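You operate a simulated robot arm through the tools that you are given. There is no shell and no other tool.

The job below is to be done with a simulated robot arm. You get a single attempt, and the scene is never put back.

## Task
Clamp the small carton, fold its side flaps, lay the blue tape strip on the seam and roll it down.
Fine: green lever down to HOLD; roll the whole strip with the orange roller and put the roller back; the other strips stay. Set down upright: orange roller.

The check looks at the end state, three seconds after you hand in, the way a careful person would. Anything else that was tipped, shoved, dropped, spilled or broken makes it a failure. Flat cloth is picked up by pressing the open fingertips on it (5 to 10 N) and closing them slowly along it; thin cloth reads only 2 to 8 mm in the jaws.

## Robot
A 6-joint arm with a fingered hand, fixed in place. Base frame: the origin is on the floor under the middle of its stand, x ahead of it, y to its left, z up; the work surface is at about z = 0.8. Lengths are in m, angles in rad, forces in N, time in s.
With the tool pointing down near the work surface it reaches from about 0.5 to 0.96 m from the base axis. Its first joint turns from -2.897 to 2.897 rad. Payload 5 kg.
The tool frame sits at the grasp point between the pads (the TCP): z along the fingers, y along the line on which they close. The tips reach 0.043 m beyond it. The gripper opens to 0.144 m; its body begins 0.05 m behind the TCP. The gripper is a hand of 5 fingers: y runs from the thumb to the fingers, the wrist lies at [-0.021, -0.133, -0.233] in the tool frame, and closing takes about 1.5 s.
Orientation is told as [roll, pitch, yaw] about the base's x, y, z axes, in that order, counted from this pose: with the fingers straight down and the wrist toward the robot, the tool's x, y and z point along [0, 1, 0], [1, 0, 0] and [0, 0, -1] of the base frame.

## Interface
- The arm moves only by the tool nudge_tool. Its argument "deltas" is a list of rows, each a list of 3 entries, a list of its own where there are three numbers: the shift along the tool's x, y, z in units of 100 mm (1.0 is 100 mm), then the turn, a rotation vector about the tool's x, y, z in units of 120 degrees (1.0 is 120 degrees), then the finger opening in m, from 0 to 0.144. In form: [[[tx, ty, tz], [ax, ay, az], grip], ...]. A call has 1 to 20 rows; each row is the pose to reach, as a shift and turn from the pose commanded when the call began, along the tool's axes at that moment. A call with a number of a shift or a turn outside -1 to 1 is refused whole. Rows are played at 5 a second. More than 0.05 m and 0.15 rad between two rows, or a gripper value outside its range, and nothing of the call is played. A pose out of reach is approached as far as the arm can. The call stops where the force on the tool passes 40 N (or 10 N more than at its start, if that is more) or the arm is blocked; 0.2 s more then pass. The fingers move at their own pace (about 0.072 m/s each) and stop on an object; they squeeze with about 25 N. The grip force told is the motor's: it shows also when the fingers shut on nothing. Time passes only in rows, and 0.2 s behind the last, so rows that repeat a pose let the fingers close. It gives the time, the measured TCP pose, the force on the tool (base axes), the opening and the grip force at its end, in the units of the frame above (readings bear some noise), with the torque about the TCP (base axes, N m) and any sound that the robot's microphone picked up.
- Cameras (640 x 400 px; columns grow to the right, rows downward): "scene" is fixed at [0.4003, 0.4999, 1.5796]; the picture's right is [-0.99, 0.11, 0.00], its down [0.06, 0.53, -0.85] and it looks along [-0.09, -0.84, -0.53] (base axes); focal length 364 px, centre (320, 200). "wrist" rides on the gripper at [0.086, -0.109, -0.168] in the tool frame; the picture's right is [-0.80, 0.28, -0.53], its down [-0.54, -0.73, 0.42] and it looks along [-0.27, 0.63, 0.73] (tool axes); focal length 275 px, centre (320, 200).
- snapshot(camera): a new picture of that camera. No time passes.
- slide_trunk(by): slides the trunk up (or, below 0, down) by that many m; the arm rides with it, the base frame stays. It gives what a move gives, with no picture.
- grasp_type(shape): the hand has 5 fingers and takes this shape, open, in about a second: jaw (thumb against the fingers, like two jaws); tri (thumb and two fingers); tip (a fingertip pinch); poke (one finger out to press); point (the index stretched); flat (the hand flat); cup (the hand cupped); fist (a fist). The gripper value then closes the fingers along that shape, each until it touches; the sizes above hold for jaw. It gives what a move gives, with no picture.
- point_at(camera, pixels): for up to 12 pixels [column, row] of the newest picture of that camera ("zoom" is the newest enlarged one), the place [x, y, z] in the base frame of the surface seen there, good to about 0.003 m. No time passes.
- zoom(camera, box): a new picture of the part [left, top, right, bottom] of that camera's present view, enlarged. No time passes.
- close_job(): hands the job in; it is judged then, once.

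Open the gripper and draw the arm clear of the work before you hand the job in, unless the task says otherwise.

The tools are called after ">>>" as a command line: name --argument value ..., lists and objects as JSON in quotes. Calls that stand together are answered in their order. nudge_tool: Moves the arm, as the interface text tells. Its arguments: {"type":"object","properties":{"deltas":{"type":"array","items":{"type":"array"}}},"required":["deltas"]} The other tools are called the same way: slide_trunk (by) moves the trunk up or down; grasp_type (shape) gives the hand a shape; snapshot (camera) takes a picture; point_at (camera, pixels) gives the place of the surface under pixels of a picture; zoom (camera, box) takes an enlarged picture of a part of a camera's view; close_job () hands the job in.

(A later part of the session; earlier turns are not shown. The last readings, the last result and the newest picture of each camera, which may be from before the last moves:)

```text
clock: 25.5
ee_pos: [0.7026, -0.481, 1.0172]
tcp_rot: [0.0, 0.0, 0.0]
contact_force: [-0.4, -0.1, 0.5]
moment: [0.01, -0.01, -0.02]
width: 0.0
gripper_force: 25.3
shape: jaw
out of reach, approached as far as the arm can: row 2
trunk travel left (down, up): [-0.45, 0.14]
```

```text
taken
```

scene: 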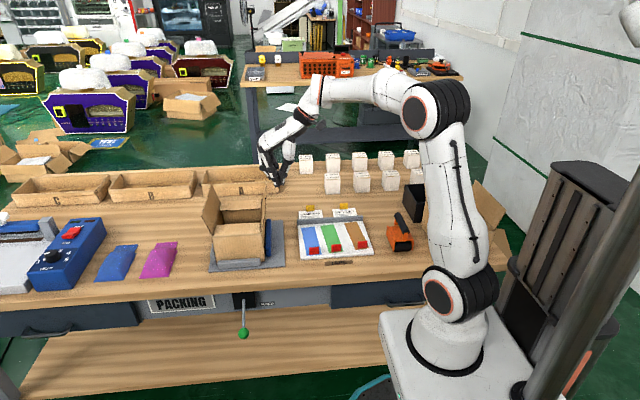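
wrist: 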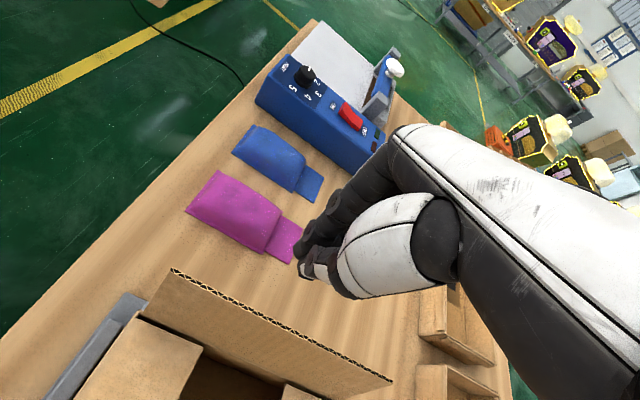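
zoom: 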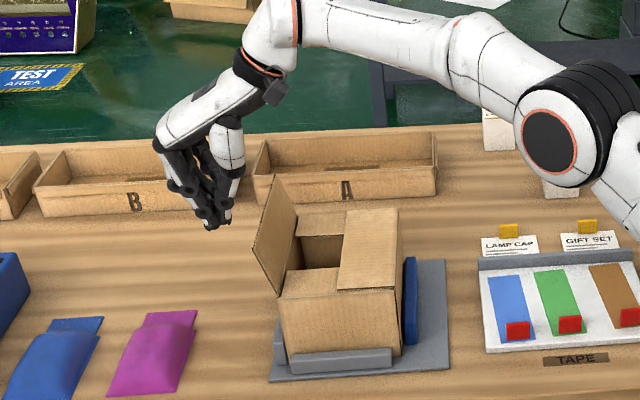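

I lower the tips to z≈0.952 and pull the +x flap inward toward −x.

>>> nudge_tool --deltas '[[[0, 0, 0.22], [0, 0, 0], 0.0], [[0, -0.15, 0.22], [0, 0, 0], 0.0], [[0, -0.3, 0.22], [0, 0, 0], 0.0], [[0, -0.45, 0.22], [0, 0, 0], 0.0], [[0, -0.6, 0.22], [0, 0, 0], 0.0], [[0, -0.75, 0.22], [0, 0, 0], 0.0], [[0, -0.9, 0.22], [0, 0, 0], 0.0]]'

>>> zoom --camera "scene" --box '[140, 110, 320, 280]'

>>> snapshot --camera "wrist"

```text
clock: 27.1
ee_pos: [0.6114, -0.482, 0.9943]
tcp_rot: [0.002, 0.001, 0.001]
contact_force: [0.7, 0.0, -0.2]
moment: [0.0, 0.0, -0.01]
width: 0.0001
gripper_force: 24.9
shape: jaw
trunk travel left (down, up): [-0.45, 0.14]
```

```text
2.35 times, centred on (230, 195) of scene
```

zoom: 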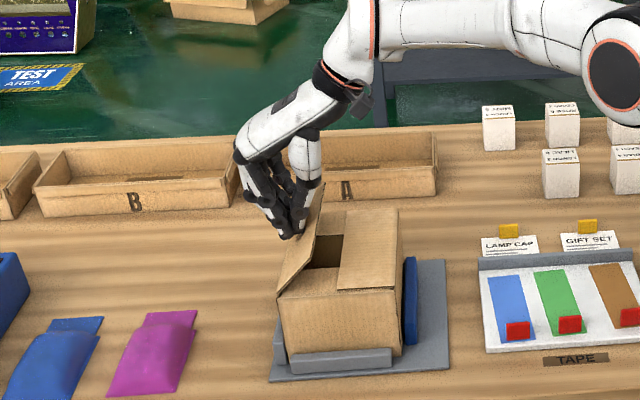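

```text
taken
```

wrist: 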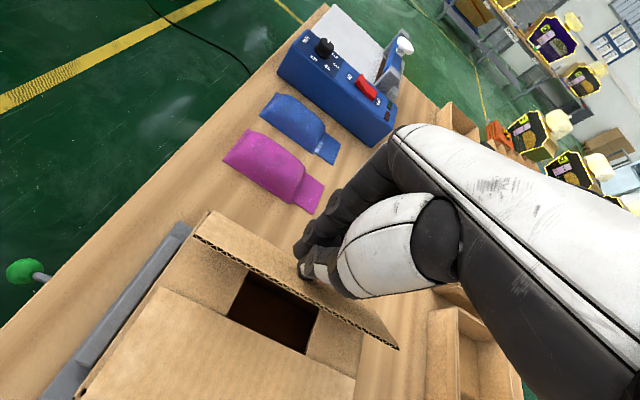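

The +x flap is folding. I continue −x and down to lay it flat.

>>> nudge_tool --deltas '[[[0, -0.12, 0.02], [0, 0, 0], 0.0], [[0, -0.22, 0.06], [0, 0, 0], 0.0], [[0, -0.3, 0.12], [0, 0, 0], 0.0], [[0, -0.36, 0.18], [0, 0, 0], 0.0], [[0, -0.4, 0.23], [0, 0, 0], 0.0], [[0, -0.4, 0.27], [0, 0, 0], 0.0]]'

>>> zoom --camera "scene" --box '[180, 130, 320, 280]'

```text
clock: 28.5
ee_pos: [0.5714, -0.4815, 0.9674]
tcp_rot: [0.0, 0.002, 0.0]
contact_force: [0.0, 0.8, 1.3]
moment: [0.01, 0.03, 0.04]
width: 0.0
gripper_force: 25.2
shape: jaw
trunk travel left (down, up): [-0.45, 0.14]
```

```text
2.67 times, centred on (250, 205) of scene
```

zoom: 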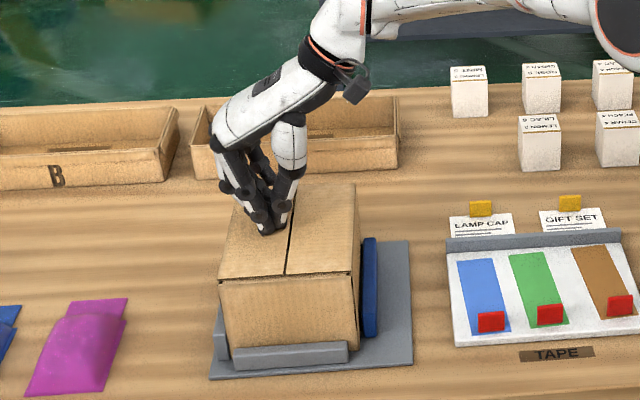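

Both flaps look nearly flat. I press 3 mm more to set it, then lift and check.

>>> nudge_tool --deltas '[[[0, 0, 0.03], [0, 0, 0], 0.0], [[0, 0, 0.03], [0, 0, 0], 0.0], [[0, 0, -0.3], [0, 0, 0], 0.0], [[0, 0, -0.6], [0, 0, 0], 0.0], [[0, 0, -1.0], [0, 0, 0], 0.0]]'

>>> zoom --camera "scene" --box '[196, 185, 292, 281]'

>>> point_at --camera "zoom" --pixels '[[200, 205], [285, 200], [305, 200], [385, 190], [225, 70], [300, 60], [322, 60], [385, 60], [291, 205], [306, 90], [240, 140], [350, 130]]'

```text
clock: 29.7
ee_pos: [0.572, -0.4815, 1.0658]
tcp_rot: [0.0, 0.002, -0.001]
contact_force: [-0.3, 0.3, -1.6]
moment: [0.01, -0.01, -0.01]
width: 0.0
gripper_force: 24.5
shape: jaw
trunk travel left (down, up): [-0.45, 0.14]
```

```text
4.17 times, centred on (244, 233) of scene
```

zoom: 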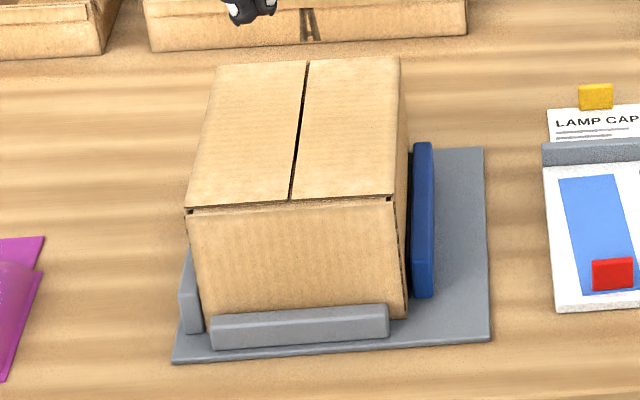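

```text
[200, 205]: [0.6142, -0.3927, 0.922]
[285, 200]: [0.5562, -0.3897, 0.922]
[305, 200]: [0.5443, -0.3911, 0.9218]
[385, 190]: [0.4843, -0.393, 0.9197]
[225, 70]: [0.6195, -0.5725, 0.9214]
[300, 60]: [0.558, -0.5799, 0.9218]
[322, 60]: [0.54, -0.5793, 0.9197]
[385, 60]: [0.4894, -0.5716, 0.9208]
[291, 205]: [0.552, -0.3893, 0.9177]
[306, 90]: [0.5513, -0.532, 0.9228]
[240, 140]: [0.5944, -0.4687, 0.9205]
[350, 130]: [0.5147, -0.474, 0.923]
```

Both flaps are flat: seam at x≈0.551, y −0.387…−0.58, top z≈0.921. Now the tape: I measure the blue strip and its tab precisely.

>>> zoom --camera "scene" --box '[298, 218, 330, 260]'

>>> point_at --camera "zoom" --pixels '[[255, 50], [345, 45], [295, 290], [400, 280], [290, 285], [325, 222], [385, 218], [320, 270], [385, 265], [350, 245], [350, 220], [300, 160]]'

```text
9.52 times, centred on (314, 239) of scene
```

zoom: 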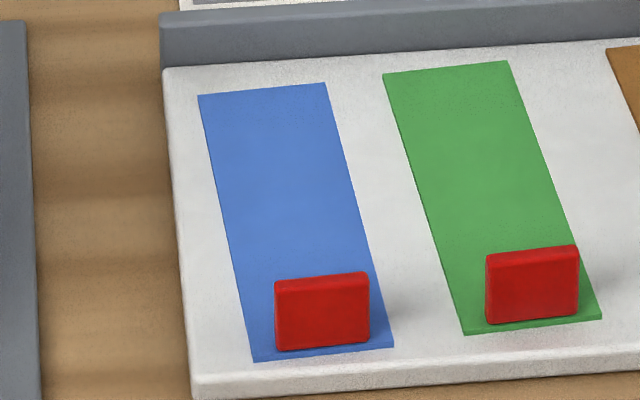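

```text
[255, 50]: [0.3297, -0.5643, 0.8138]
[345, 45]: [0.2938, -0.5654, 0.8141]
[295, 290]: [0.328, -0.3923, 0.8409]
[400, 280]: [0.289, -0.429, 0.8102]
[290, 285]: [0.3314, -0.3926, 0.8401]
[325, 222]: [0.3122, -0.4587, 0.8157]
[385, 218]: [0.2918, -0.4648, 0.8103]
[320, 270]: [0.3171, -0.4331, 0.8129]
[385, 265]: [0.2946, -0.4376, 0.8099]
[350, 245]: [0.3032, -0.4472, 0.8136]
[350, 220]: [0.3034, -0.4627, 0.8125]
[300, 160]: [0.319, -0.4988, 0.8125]
```

>>> point_at --camera "zoom" --pixels '[[203, 99], [322, 87], [257, 358], [390, 344], [278, 288], [365, 278], [281, 347], [365, 338], [320, 315], [320, 279], [276, 280], [260, 225]]'

```text
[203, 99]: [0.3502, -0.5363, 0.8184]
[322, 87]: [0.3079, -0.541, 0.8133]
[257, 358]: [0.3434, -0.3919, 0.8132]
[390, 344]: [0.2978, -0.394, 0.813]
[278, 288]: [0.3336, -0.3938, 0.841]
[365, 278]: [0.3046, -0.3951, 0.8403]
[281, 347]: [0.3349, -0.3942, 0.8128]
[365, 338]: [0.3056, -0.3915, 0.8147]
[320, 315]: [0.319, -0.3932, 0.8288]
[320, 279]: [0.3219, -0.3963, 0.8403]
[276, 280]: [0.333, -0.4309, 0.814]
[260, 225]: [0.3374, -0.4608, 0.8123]
```

Strip is ~0.15 × 0.045 m, yawed about +3°, with the tab centred near (0.3195, −0.394), z 0.813–0.841. I'll grasp the tab's thin faces with yaw −90°, so I move over toward the board and turn.

>>> nudge_tool --deltas '[[[0.2, -0.2, -0.3], [0, 0, 0], 0.0], [[0.4, -0.6, -0.5], [0, 0, 0], 0.0], [[0.6, -0.8, -0.5], [0, 0, 0], 0.0], [[0.8, -1.0, -0.5], [0, 0, 0], 0.0]]'

>>> nudge_tool --deltas '[[[0, -0.2, 0], [0, 0, 0.07], 0.02], [[0, -0.4, 0], [0, 0, 0.14], 0.04], [[0, -0.6, 0], [0, 0, 0.21], 0.06], [[0, -0.7, 0], [0, 0, 0.28], 0.07], [[0, -0.8, 0], [0, 0, 0.35], 0.07], [[0, -0.8, 0], [0, 0, 0.42], 0.07], [[0, -0.8, 0], [0, 0, 0.49], 0.07], [[0, -0.8, 0], [0, 0, 0.56], 0.07], [[0, -0.8, 0], [0, 0, 0.63], 0.07], [[0, -0.8, 0], [0, 0, 0.69], 0.07], [[0, -0.8, 0], [0, 0, 0.75], 0.07]]'

>>> snapshot --camera "wrist"

>>> snapshot --camera "scene"

```text
clock: 30.7
ee_pos: [0.4715, -0.4005, 1.1176]
tcp_rot: [-0.001, 0.002, -0.001]
contact_force: [0.6, 0.2, -0.9]
moment: [0.04, 0.0, 0.01]
width: 0.0003
gripper_force: 25.6
shape: jaw
trunk travel left (down, up): [-0.45, 0.14]
```

```text
clock: 33.1
ee_pos: [0.3936, -0.4016, 1.1163]
tcp_rot: [0.001, -0.001, -1.572]
contact_force: [0.3, 0.3, 0.6]
moment: [-0.02, -0.01, -0.01]
width: 0.0659
gripper_force: 0.0
shape: jaw
trunk travel left (down, up): [-0.45, 0.14]
```

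```text
taken
```

wrist: 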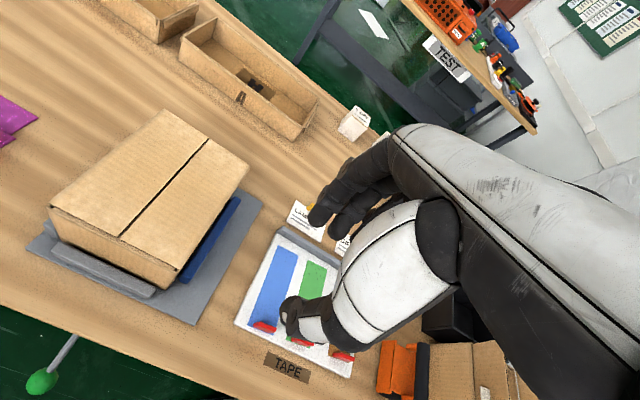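

```text
taken
```

scene: 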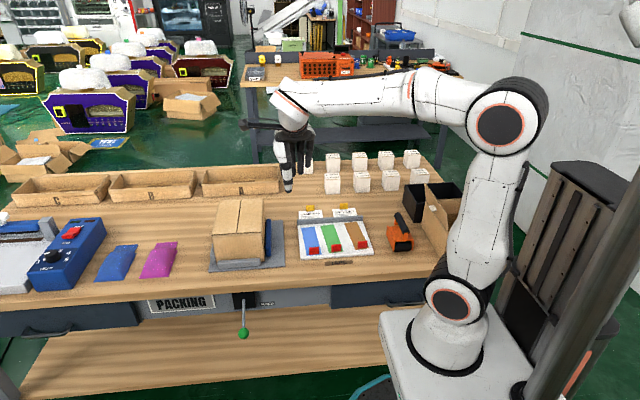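

From here the wrist camera sees the strips well. I zoom to measure the blue strip's rotation and tab.

>>> zoom --camera "wrist" --box '[225, 220, 345, 360]'

```text
2.86 times, centred on (285, 290) of wrist
```

zoom: 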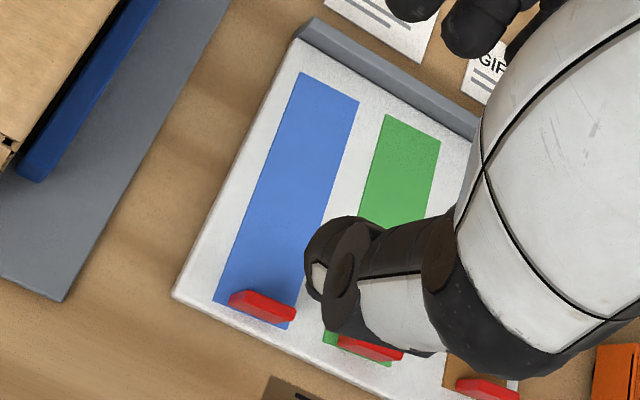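

>>> point_at --camera "zoom" --pixels '[[301, 75], [357, 101], [215, 299], [287, 326], [330, 88], [250, 240], [233, 293], [293, 312], [262, 298], [262, 310], [345, 342], [400, 355]]'

>>> zoom --camera "wrist" --box '[235, 300, 315, 350]'

```text
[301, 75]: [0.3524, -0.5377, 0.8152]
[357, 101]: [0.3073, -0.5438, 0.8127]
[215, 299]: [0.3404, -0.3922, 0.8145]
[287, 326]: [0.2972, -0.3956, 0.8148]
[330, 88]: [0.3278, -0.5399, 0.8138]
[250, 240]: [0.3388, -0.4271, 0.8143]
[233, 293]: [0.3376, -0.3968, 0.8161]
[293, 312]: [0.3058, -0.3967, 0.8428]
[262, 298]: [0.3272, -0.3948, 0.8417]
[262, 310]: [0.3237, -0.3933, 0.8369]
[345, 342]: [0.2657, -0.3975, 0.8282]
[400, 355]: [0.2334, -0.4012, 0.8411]
```

```text
8.00 times, centred on (275, 325) of wrist
```

zoom: 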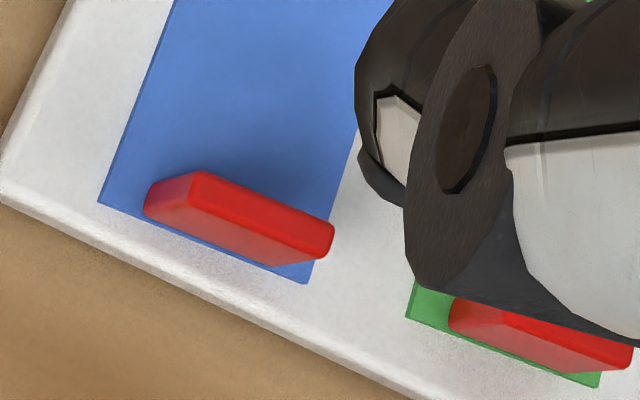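

The strip is yawed ≈ +4°, tab centre ≈ (0.320, −0.397). The green tab is close (x≤0.266), so I try the tri shape (thumb and two fingers) and look at finger positions.

>>> grasp_type --shape "tri"

>>> zoom --camera "scene" --box '[250, 110, 340, 200]'

>>> snapshot --camera "wrist"

```text
clock: 34.0
ee_pos: [0.3917, -0.4007, 1.1169]
tcp_rot: [0.001, 0.001, -1.57]
contact_force: [0.7, 0.2, -0.6]
moment: [0.02, 0.0, -0.02]
width: 0.1439
gripper_force: 0.0
shape: tri
trunk travel left (down, up): [-0.45, 0.14]
```

```text
4.44 times, centred on (295, 155) of scene
```

zoom: 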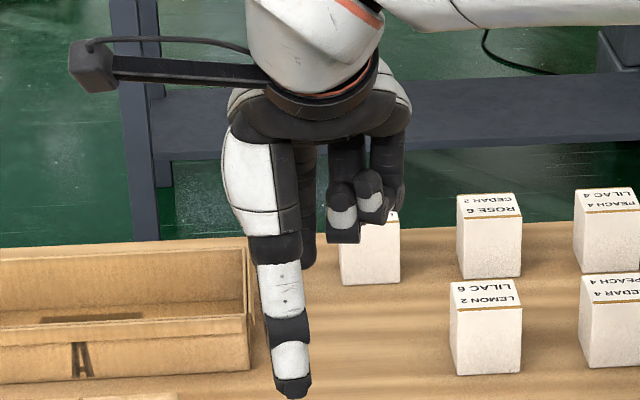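

```text
taken
```

wrist: 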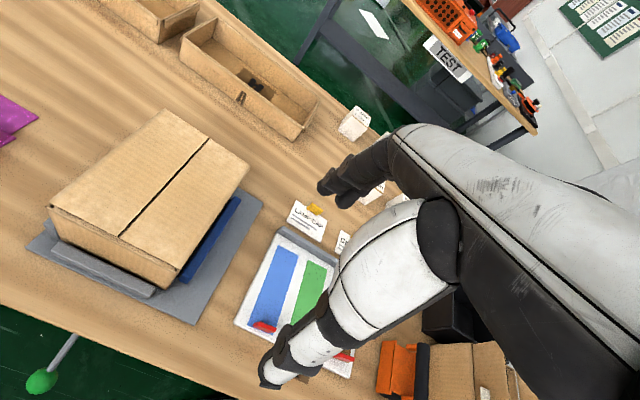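

Tri keeps ring and little finger curled up out of the way. I set a partial opening of 0.05 and check shape and fingertip positions.

>>> nudge_tool --deltas '[[[0, 0, 0], [0, 0, 0], 0.05], [[0, 0, 0], [0, 0, 0], 0.05], [[0, 0, 0], [0, 0, 0], 0.05], [[0, 0, 0], [0, 0, 0], 0.05], [[0, 0, 0], [0, 0, 0], 0.05]]'

>>> zoom --camera "scene" --box '[250, 130, 330, 210]'

>>> snapshot --camera "wrist"

```text
clock: 35.2
ee_pos: [0.3913, -0.4016, 1.1166]
tcp_rot: [0.001, 0.0, -1.571]
contact_force: [0.6, -0.9, -0.6]
moment: [-0.03, 0.02, 0.02]
width: 0.0506
gripper_force: 0.0
shape: tri
trunk travel left (down, up): [-0.45, 0.14]
```

```text
5.00 times, centred on (290, 170) of scene
```

zoom: 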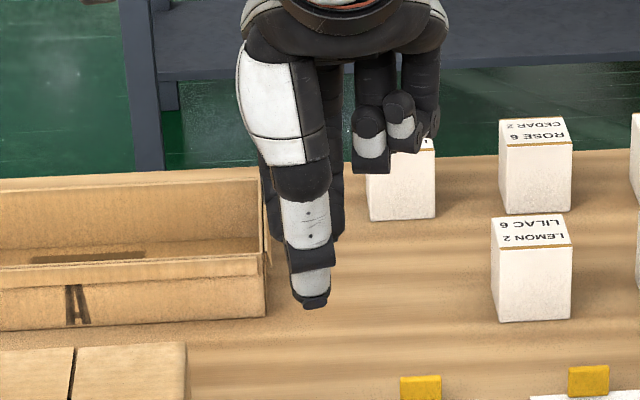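

```text
taken
```

wrist: 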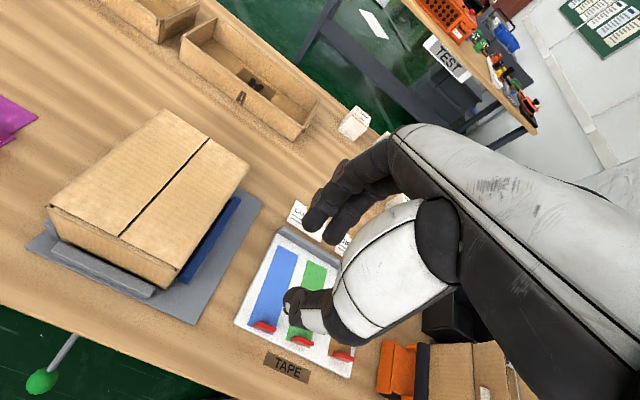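

>>> point_at --camera "zoom" --pixels '[[312, 300], [300, 285], [325, 285], [308, 220], [272, 225], [330, 200], [335, 230], [370, 155], [400, 120], [300, 180]]'

>>> point_at --camera "wrist" --pixels '[[312, 222], [335, 235], [322, 200], [345, 205], [291, 308], [300, 300]]'

```text
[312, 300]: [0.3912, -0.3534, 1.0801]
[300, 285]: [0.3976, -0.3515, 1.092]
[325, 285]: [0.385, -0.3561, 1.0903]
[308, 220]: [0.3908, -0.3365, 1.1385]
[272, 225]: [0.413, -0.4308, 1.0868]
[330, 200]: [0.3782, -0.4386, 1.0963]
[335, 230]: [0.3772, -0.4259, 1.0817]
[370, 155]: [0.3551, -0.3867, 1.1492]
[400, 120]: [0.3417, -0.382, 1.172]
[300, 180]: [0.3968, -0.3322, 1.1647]
```

```text
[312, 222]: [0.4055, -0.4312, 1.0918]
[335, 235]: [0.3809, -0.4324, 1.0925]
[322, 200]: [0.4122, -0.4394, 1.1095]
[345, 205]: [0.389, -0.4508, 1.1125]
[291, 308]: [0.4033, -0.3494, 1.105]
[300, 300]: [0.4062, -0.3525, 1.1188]
```

Tri grasp is centred on tool x≈0 with span ±0.02, and curled fingers stay 4 cm above the tab tops. I move above the blue tab (0.320, −0.397) with a +4° yaw correction and descend partway.

>>> nudge_tool --deltas '[[[-0.25, -0.01, 0.2], [0, 0, -0.011], 0.05], [[-0.5, -0.03, 0.4], [0, 0, -0.022], 0.05], [[-0.71, -0.046, 0.7], [0, 0, -0.033], 0.05], [[-0.71, -0.046, 1.0], [0, 0, -0.033], 0.05]]'

>>> snapshot --camera "wrist"

>>> snapshot --camera "scene"

```text
clock: 36.2
ee_pos: [0.321, -0.3976, 1.0178]
tcp_rot: [-0.001, 0.001, -1.5]
contact_force: [0.2, -0.1, 0.0]
moment: [0.0, 0.02, -0.01]
width: 0.0504
gripper_force: 0.0
shape: tri
trunk travel left (down, up): [-0.45, 0.14]
```

```text
taken
```

wrist: 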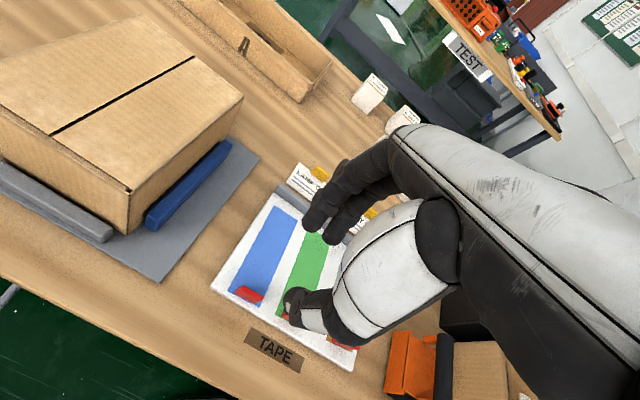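

```text
taken
```

scene: 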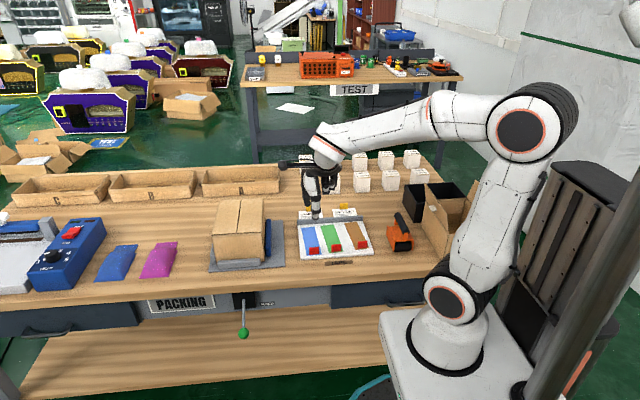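

I re-measure the strip and tab from this closer wrist view.

>>> zoom --camera "wrist" --box '[215, 195, 335, 315]'

>>> point_at --camera "wrist" --pixels '[[273, 208], [230, 290], [266, 303], [236, 287], [264, 295], [250, 295], [250, 290], [286, 312], [305, 315]]'

```text
3.33 times, centred on (275, 255) of wrist
```

zoom: 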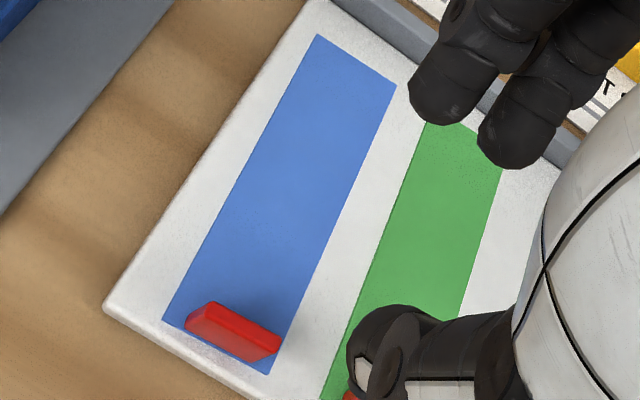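

```text
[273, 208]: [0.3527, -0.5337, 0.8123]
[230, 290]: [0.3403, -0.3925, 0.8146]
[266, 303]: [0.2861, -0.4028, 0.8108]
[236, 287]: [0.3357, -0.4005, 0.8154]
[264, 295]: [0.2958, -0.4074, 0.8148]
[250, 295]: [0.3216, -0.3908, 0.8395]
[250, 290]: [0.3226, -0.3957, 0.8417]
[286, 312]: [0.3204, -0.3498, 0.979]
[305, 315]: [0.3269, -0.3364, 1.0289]
```

>>> point_at --camera "zoom" --pixels '[[318, 39], [392, 87], [167, 319], [267, 371], [212, 303], [278, 342], [206, 318], [262, 356], [188, 345], [240, 330], [204, 306], [272, 352]]'

```text
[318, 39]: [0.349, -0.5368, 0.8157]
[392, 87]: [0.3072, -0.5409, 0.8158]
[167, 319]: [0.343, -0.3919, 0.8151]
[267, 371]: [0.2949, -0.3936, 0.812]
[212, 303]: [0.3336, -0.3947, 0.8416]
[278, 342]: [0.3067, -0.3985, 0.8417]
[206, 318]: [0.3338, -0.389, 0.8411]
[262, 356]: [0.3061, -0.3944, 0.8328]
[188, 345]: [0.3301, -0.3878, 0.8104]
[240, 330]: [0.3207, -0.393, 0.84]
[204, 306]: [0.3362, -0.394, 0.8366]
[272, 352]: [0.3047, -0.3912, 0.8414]
```

Tab centre ≈ (0.320, −0.394), strip yaw ≈ +3.7°. I descend in two steps, checking the finger/tab alignment before the last one.

>>> nudge_tool --deltas '[[[0, 0, 0.35], [0, 0, 0], 0.05], [[0, 0, 0.7], [0, 0, 0], 0.05], [[0, 0, 1.0], [0, 0, 0], 0.05]]'

>>> zoom --camera "wrist" --box '[200, 180, 380, 340]'

>>> zoom --camera "scene" --box '[280, 180, 380, 270]'

```text
clock: 37.0
ee_pos: [0.3204, -0.3977, 0.9174]
tcp_rot: [-0.001, -0.001, -1.501]
contact_force: [-0.2, 0.3, -0.4]
moment: [0.04, 0.02, -0.02]
width: 0.0506
gripper_force: 0.0
shape: tri
trunk travel left (down, up): [-0.45, 0.14]
```

```text
2.50 times, centred on (290, 260) of wrist
```

zoom: 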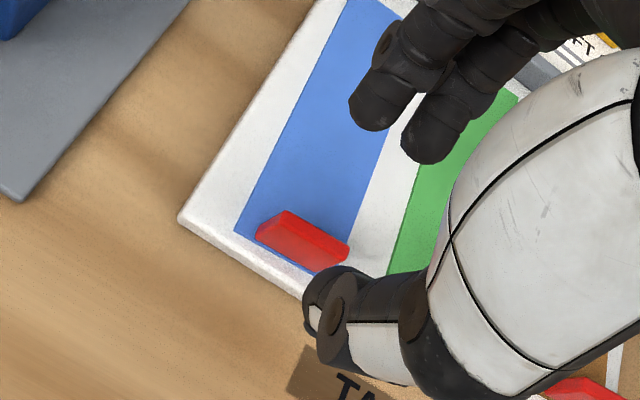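

```text
4.44 times, centred on (330, 225) of scene
```

zoom: 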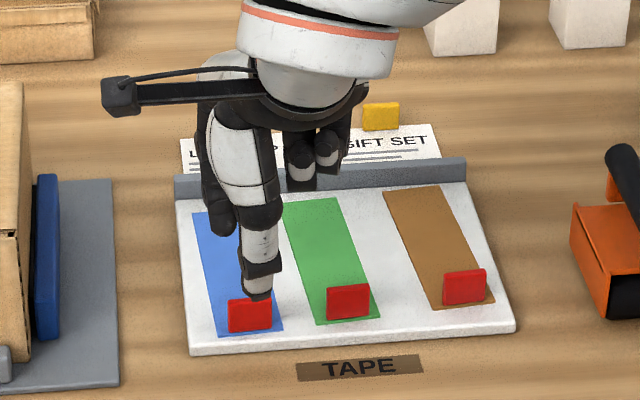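

Alignment looks good: the thumb will come down in front of the tab, fingers behind. I descend the last 54 mm.

>>> nudge_tool --deltas '[[[0, 0, 0.2], [0, 0, 0], 0.05], [[0, 0, 0.4], [0, 0, 0], 0.05], [[0, 0, 0.54], [0, 0, 0], 0.05]]'

>>> zoom --camera "wrist" --box '[200, 180, 380, 340]'

>>> zoom --camera "scene" --box '[290, 200, 360, 270]'

```text
clock: 37.8
ee_pos: [0.3212, -0.3967, 0.8619]
tcp_rot: [0.001, -0.001, -1.501]
contact_force: [-0.1, -0.2, 0.9]
moment: [0.01, 0.01, -0.01]
width: 0.0503
gripper_force: 0.1
shape: tri
trunk travel left (down, up): [-0.45, 0.14]
```

```text
2.50 times, centred on (290, 260) of wrist
```

zoom: 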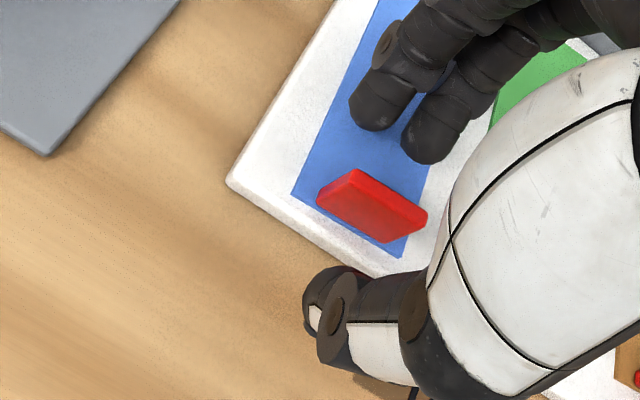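

```text
5.71 times, centred on (325, 235) of scene
```

zoom: 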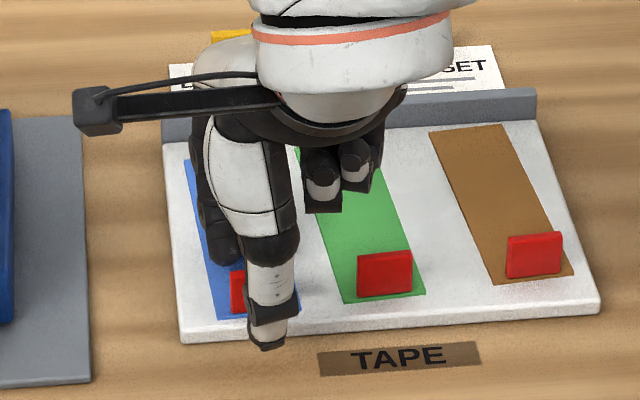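

I check the thumb's x and height relative to the tab.

>>> point_at --camera "zoom" --pixels '[[265, 343], [265, 325], [270, 290], [237, 290], [225, 255], [285, 322], [250, 322]]'

>>> zoom --camera "wrist" --box '[200, 180, 380, 340]'

>>> point_at --camera "zoom" --pixels '[[370, 120], [425, 155], [375, 85], [350, 175], [425, 215], [325, 205], [390, 240], [375, 205], [310, 310], [340, 285]]'

```text
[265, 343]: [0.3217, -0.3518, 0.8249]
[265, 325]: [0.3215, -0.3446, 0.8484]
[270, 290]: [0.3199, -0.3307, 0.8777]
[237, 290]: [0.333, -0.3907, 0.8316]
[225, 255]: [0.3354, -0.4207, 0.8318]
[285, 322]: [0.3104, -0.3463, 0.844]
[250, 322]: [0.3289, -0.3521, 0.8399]
```

```text
2.50 times, centred on (290, 260) of wrist
```

zoom: 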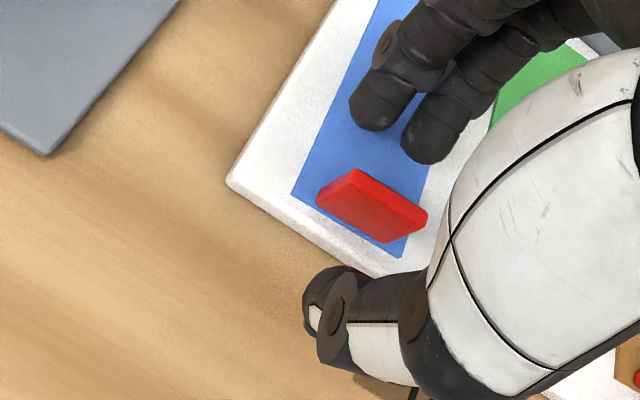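

```text
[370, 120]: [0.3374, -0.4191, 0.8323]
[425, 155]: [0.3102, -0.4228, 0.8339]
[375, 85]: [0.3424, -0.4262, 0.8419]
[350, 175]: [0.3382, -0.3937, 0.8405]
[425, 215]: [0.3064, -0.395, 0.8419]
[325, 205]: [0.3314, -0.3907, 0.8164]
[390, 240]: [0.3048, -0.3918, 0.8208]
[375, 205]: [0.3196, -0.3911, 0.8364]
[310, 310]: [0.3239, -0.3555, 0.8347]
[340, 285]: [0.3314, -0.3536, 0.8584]
```

Thumb (x≈0.321) and fingers (x≈0.310, 0.337) straddle the tab well. I close slowly.

>>> nudge_tool --deltas '[[[0, 0, 0], [0, 0, 0], 0.04], [[0, 0, 0], [0, 0, 0], 0.03], [[0, 0, 0], [0, 0, 0], 0.022], [[0, 0, 0], [0, 0, 0], 0.015], [[0, 0, 0], [0, 0, 0], 0.01], [[0, 0, 0], [0, 0, 0], 0.005], [[0, 0, 0], [0, 0, 0], 0.0], [[0, 0, 0], [0, 0, 0], 0.0], [[0, 0, 0], [0, 0, 0], 0.0]]'

>>> zoom --camera "wrist" --box '[200, 180, 380, 340]'

>>> zoom --camera "scene" --box '[290, 200, 360, 270]'

```text
clock: 39.8
ee_pos: [0.3201, -0.3966, 0.8642]
tcp_rot: [0.0, 0.001, -1.499]
contact_force: [0.2, 0.6, 0.5]
moment: [-0.01, 0.02, -0.02]
width: 0.0018
gripper_force: 24.9
shape: tri
trunk travel left (down, up): [-0.45, 0.14]
```

```text
2.50 times, centred on (290, 260) of wrist
```

zoom: 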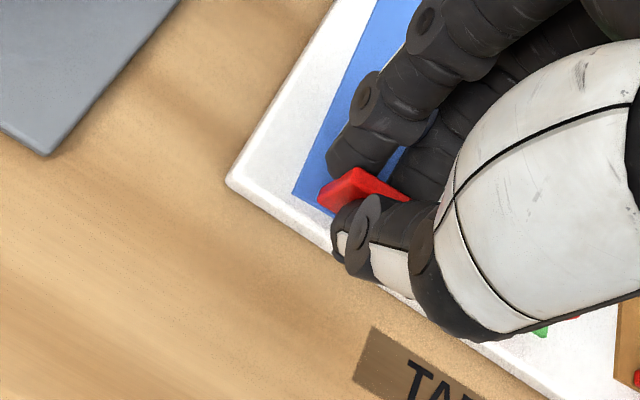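

```text
5.71 times, centred on (325, 235) of scene
```

zoom: 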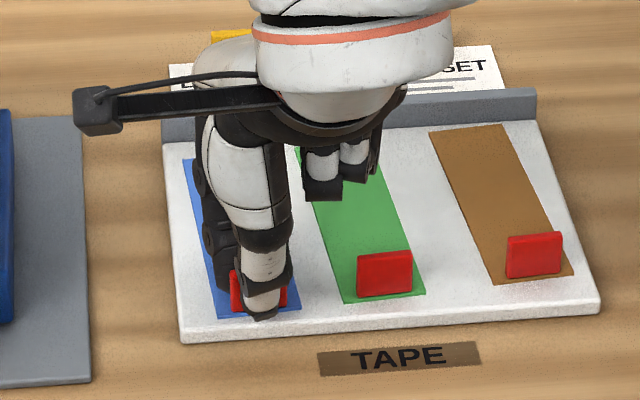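

Tab appears pinched (width 1.8 mm, 25 N). I lift slowly 4 cm and look.

>>> nudge_tool --deltas '[[[0, 0, -0.08], [0, 0, 0], 0.0], [[0, 0, -0.16], [0, 0, 0], 0.0], [[0, 0, -0.28], [0, 0, 0], 0.0], [[0, 0, -0.4], [0, 0, 0], 0.0]]'

>>> zoom --camera "wrist" --box '[200, 150, 400, 350]'

>>> zoom --camera "scene" --box '[280, 180, 370, 270]'

```text
clock: 40.8
ee_pos: [0.3212, -0.3967, 0.9024]
tcp_rot: [-0.002, -0.001, -1.5]
contact_force: [-0.6, -0.3, 0.7]
moment: [0.05, 0.0, 0.0]
width: 0.002
gripper_force: 24.6
shape: tri
trunk travel left (down, up): [-0.45, 0.14]
```

```text
2.00 times, centred on (300, 250) of wrist
```

zoom: 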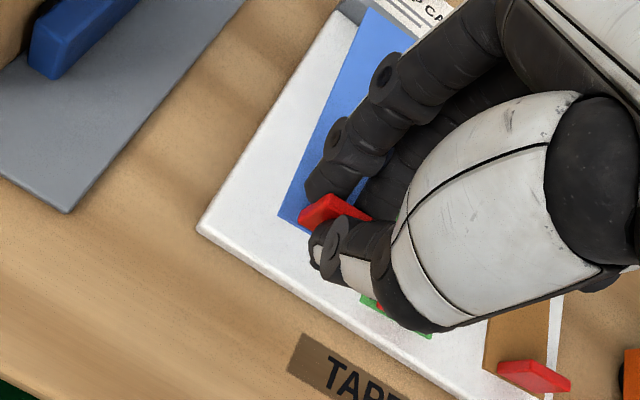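

```text
4.44 times, centred on (325, 225) of scene
```

zoom: 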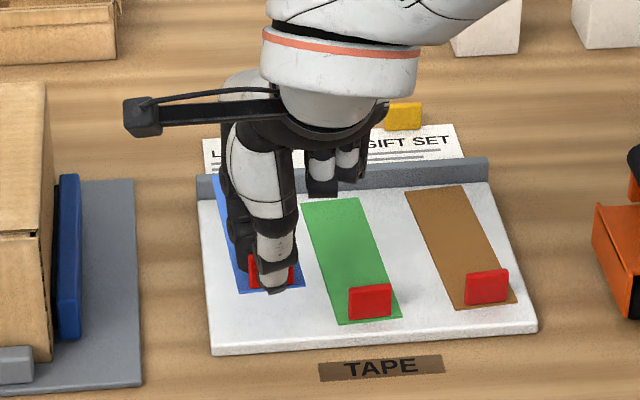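

The strip lifted with the tab and looks level. I measure its pose in the hand.

>>> zoom --camera "wrist" --box '[200, 120, 400, 300]'

>>> zoom --camera "scene" --box '[300, 205, 350, 255]'

```text
2.22 times, centred on (300, 210) of wrist
```

zoom: 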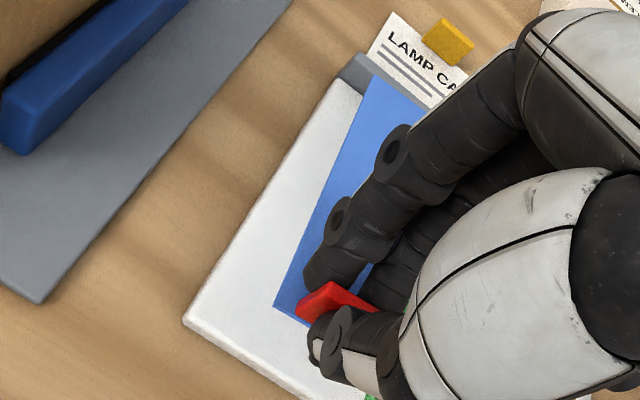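

```text
8.00 times, centred on (325, 230) of scene
```

zoom: 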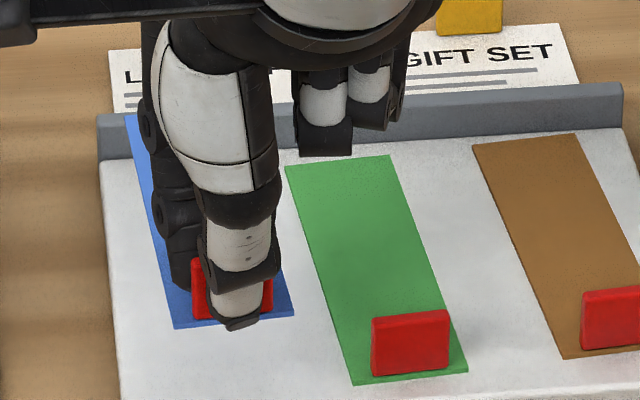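

>>> point_at --camera "zoom" --pixels '[[130, 122], [178, 324], [290, 311], [150, 210], [272, 235], [160, 260], [195, 265], [195, 315], [280, 300]]'

>>> zoom --camera "wrist" --box '[200, 120, 400, 300]'

>>> point_at --camera "zoom" --pixels '[[376, 82], [278, 306], [330, 190], [420, 105], [300, 260], [360, 120], [310, 300]]'

```text
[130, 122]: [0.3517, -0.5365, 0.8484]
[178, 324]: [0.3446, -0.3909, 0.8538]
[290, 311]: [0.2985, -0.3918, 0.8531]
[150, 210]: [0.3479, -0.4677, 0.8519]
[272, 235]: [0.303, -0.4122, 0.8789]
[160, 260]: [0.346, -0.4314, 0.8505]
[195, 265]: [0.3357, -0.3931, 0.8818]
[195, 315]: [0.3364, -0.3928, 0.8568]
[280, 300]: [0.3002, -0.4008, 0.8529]
```

```text
2.22 times, centred on (300, 210) of wrist
```

zoom: 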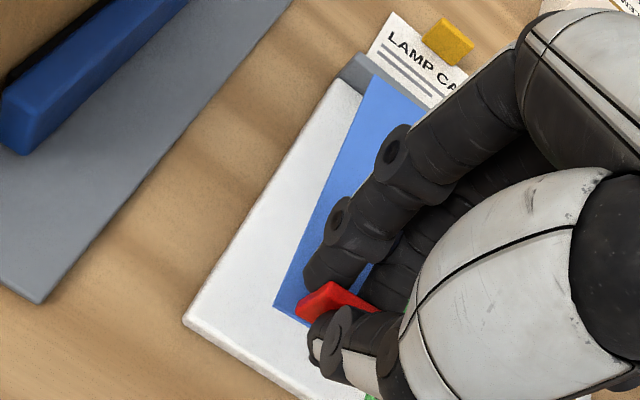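

```text
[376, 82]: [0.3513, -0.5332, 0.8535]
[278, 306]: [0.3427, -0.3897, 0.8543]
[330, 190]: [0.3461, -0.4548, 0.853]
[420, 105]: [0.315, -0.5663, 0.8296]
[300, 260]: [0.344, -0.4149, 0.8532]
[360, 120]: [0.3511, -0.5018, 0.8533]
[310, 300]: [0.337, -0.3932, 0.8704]
```

The strip is a rigid level plate held at 49 mm below the TCP, strip yaw ≈ +3.2°. I lift 10 cm and turn the hand by 3.2° to align it with the seam.

>>> nudge_tool --deltas '[[[0, 0, -0.25], [0, 0, 0], 0.0], [[0, 0, -0.5], [0, 0, 0.009], 0.0], [[0, 0, -0.75], [0, 0, 0.018], 0.0], [[0, 0, -1.0], [0, 0, 0.0267], 0.0]]'

>>> nudge_tool --deltas '[[[0.25, 0, -0.1], [0, 0, 0], 0.0], [[0.5, 0, -0.2], [0, 0, 0], 0.0], [[0.75, 0, -0.3], [0, 0, 0], 0.0], [[1.0, 0, -0.3], [0, 0, 0], 0.0]]'

>>> nudge_tool --deltas '[[[0.25, 0.05, 0], [0, 0, 0], 0.0], [[0.5, 0.1, 0], [0, 0, 0], 0.0], [[0.75, 0.15, 0], [0, 0, 0], 0.0], [[1.0, 0.2, 0], [0, 0, 0], 0.0]]'

>>> snapshot --camera "scene"

>>> snapshot --camera "wrist"

```text
clock: 41.8
ee_pos: [0.3209, -0.3955, 1.0025]
tcp_rot: [-0.001, 0.001, -1.556]
contact_force: [0.0, -0.4, -1.2]
moment: [0.01, -0.03, 0.0]
width: 0.0019
gripper_force: 24.6
shape: tri
trunk travel left (down, up): [-0.45, 0.14]
```

```text
clock: 42.8
ee_pos: [0.4198, -0.3949, 1.0326]
tcp_rot: [-0.001, 0.0, -1.558]
contact_force: [-0.6, 0.0, 0.5]
moment: [0.04, -0.02, -0.02]
width: 0.0018
gripper_force: 25.1
shape: tri
trunk travel left (down, up): [-0.45, 0.14]
```

```text
clock: 43.8
ee_pos: [0.5216, -0.415, 1.0314]
tcp_rot: [-0.001, 0.0, -1.555]
contact_force: [0.1, 0.1, -1.4]
moment: [0.01, -0.01, 0.0]
width: 0.0019
gripper_force: 24.9
shape: tri
trunk travel left (down, up): [-0.45, 0.14]
```

```text
taken
```

scene: 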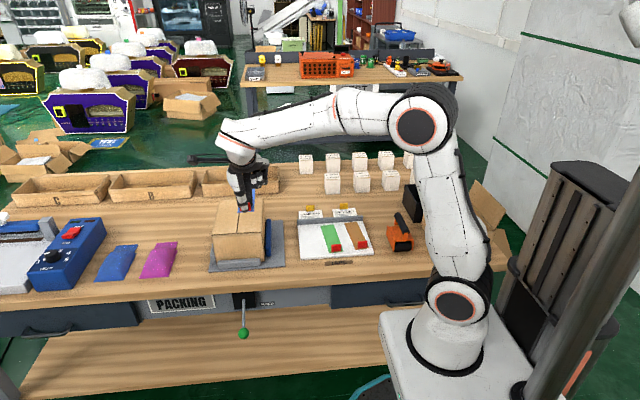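

```text
taken
```

wrist: 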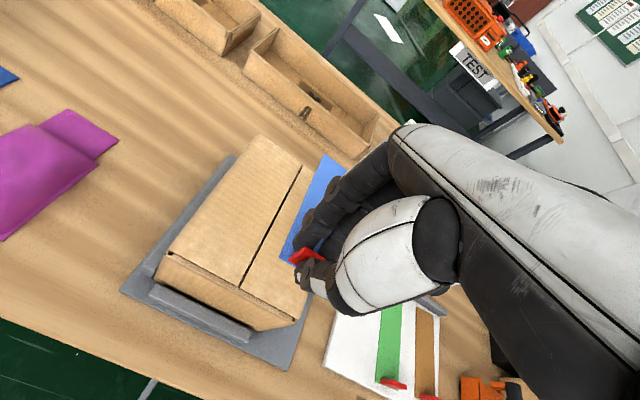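

Strip is held over the carton. I measure the strip's present pose against the seam from both cameras.

>>> zoom --camera "wrist" --box '[150, 120, 400, 340]'

>>> point_at --camera "zoom" --pixels '[[459, 96], [349, 365], [390, 265], [425, 175], [375, 380], [405, 145], [240, 365], [320, 230], [480, 115]]'

>>> zoom --camera "scene" --box '[200, 150, 290, 240]'

```text
1.82 times, centred on (275, 230) of wrist
```

zoom: 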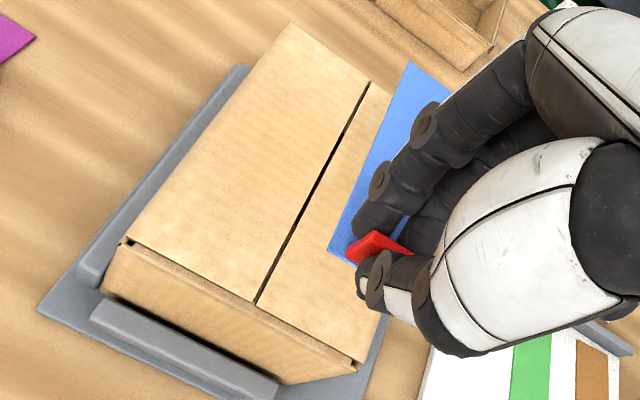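

```text
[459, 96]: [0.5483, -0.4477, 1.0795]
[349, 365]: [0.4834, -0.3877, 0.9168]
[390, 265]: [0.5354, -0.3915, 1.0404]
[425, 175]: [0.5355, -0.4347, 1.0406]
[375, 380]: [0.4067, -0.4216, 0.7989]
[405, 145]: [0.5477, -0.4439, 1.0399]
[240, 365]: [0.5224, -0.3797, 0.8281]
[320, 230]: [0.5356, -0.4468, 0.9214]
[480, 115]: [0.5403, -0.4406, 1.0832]
```

```text
4.44 times, centred on (245, 195) of scene
```

zoom: 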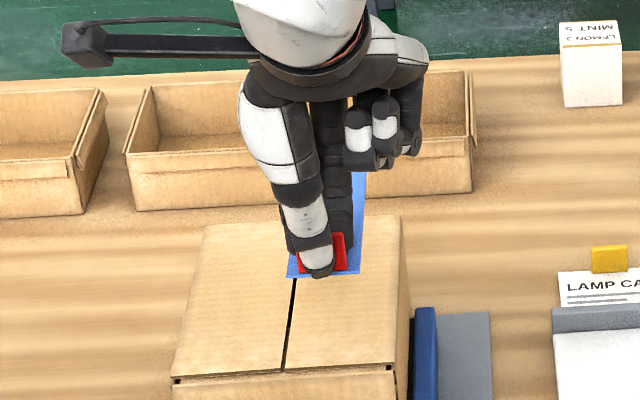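

>>> point_at --camera "zoom" --pixels '[[292, 273], [356, 270], [361, 178], [360, 220], [358, 250], [310, 275], [290, 330], [284, 365]]'

>>> zoom --camera "wrist" --box '[150, 120, 400, 340]'

>>> point_at --camera "zoom" --pixels '[[409, 66], [332, 248], [370, 160], [371, 86], [258, 302], [440, 85], [390, 120], [300, 222]]'

```text
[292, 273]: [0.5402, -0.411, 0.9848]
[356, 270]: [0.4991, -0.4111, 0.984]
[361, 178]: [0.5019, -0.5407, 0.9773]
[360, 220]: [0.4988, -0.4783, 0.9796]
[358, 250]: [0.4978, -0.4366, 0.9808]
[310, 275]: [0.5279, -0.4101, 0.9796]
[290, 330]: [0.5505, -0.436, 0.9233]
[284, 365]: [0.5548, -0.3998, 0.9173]
```

```text
1.82 times, centred on (275, 230) of wrist
```

zoom: 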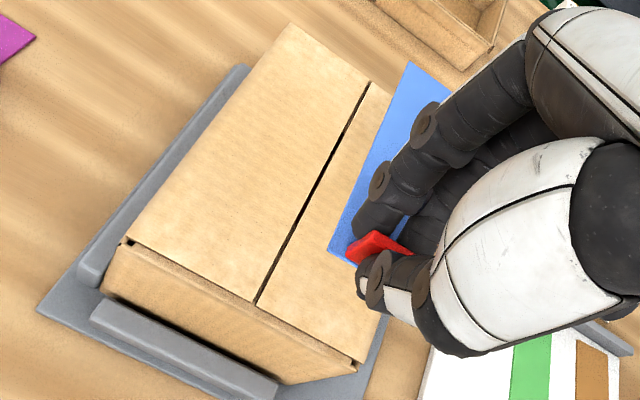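

```text
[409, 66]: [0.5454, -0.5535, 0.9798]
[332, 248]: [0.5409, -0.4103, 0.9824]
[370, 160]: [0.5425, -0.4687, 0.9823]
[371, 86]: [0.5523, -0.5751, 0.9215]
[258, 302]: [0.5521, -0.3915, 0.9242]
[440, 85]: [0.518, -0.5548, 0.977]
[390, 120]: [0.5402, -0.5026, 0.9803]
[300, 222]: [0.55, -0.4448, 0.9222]
```

Strip yaw is still perhaps +1–2°. I take a finer zoom to average points along its visible edge against the seam.

>>> zoom --camera "scene" --box '[255, 180, 290, 215]'

>>> zoom --camera "wrist" --box '[270, 140, 345, 270]'

```text
11.43 times, centred on (272, 198) of scene
```

zoom: 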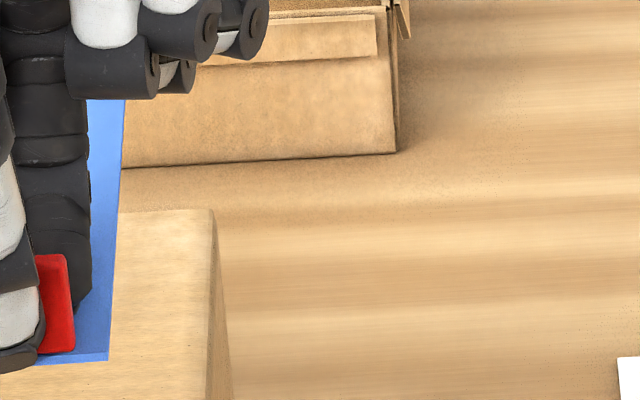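

```text
3.08 times, centred on (308, 205) of wrist
```

zoom: 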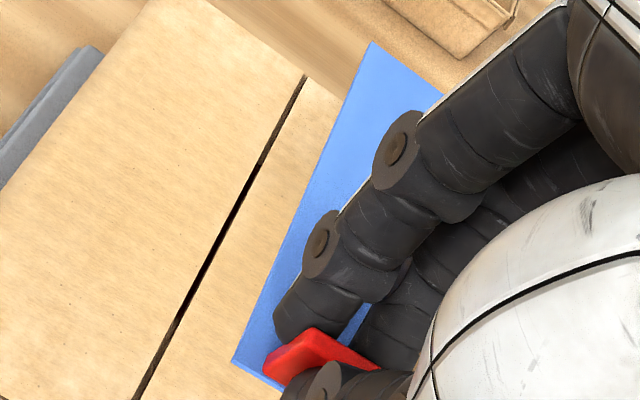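

From the pixel geometry the strip is parallel to the tool y axis and 0.9° off the seam, needing +0.030 m in x. I apply that shift and turn at height.

>>> nudge_tool --deltas '[[[0.15, 0, 0], [0, 0, 0.004], 0.0], [[0.304, 0, 0], [0, 0, 0.0079], 0.0], [[0.304, 0, 0], [0, 0, 0.0079], 0.0]]'

>>> zoom --camera "wrist" --box '[150, 120, 400, 340]'

>>> zoom --camera "scene" --box '[205, 160, 275, 240]'

```text
clock: 44.6
ee_pos: [0.5518, -0.4148, 1.0323]
tcp_rot: [0.0, -0.001, -1.574]
contact_force: [0.5, 0.5, -0.7]
moment: [0.01, 0.0, -0.03]
width: 0.0019
gripper_force: 24.8
shape: tri
trunk travel left (down, up): [-0.45, 0.14]
```

```text
1.82 times, centred on (275, 230) of wrist
```

zoom: 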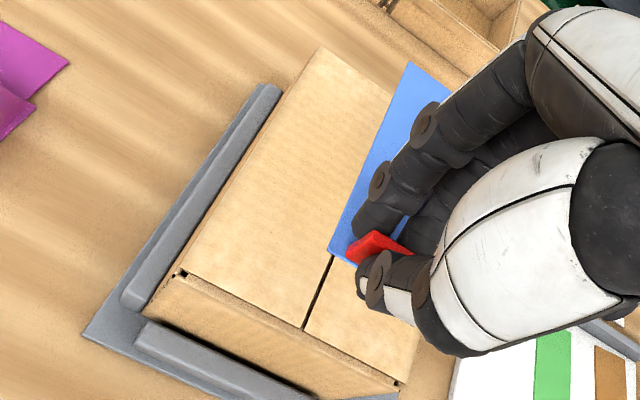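

```text
5.00 times, centred on (240, 200) of scene
```

zoom: 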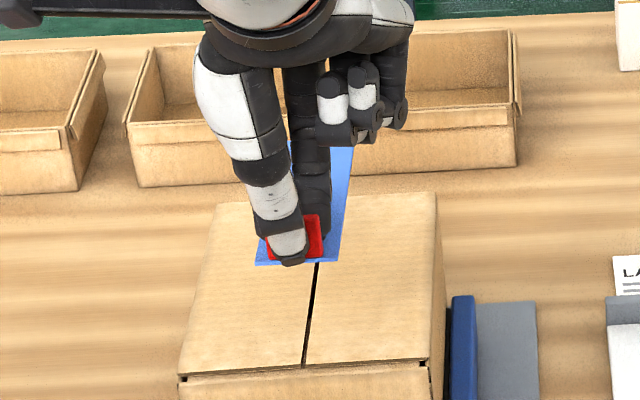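

Aligned; the seam continues from under the strip's front edge at (318,265). I lower to just above the carton top.

>>> nudge_tool --deltas '[[[0, 0, 0.2], [0, 0, 0], 0.0], [[0, 0, 0.4], [0, 0, 0], 0.0], [[0, 0, 0.54], [0, 0, 0], 0.0]]'

>>> zoom --camera "wrist" --box '[150, 120, 400, 340]'

>>> zoom --camera "scene" --box '[205, 170, 275, 250]'

```text
clock: 45.4
ee_pos: [0.5505, -0.4147, 0.9783]
tcp_rot: [0.001, -0.001, -1.575]
contact_force: [-0.7, 0.1, 0.1]
moment: [0.0, 0.01, -0.03]
width: 0.0021
gripper_force: 25.1
shape: tri
trunk travel left (down, up): [-0.45, 0.14]
```

```text
1.82 times, centred on (275, 230) of wrist
```

zoom: 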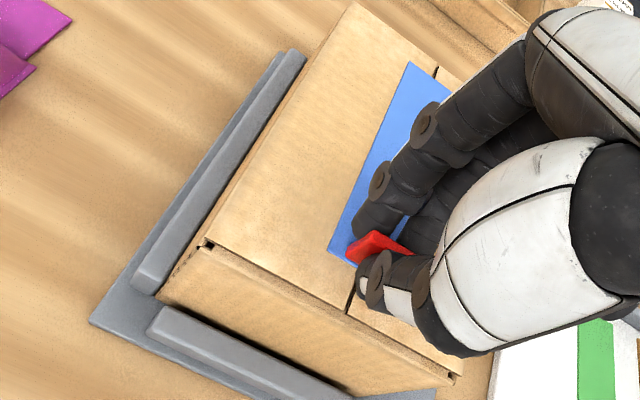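

```text
5.00 times, centred on (240, 210) of scene
```

zoom: 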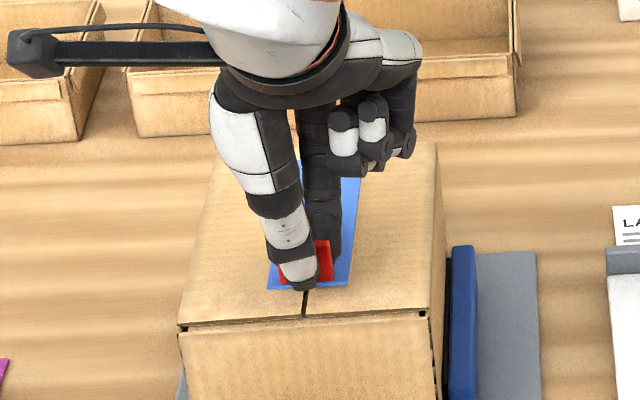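

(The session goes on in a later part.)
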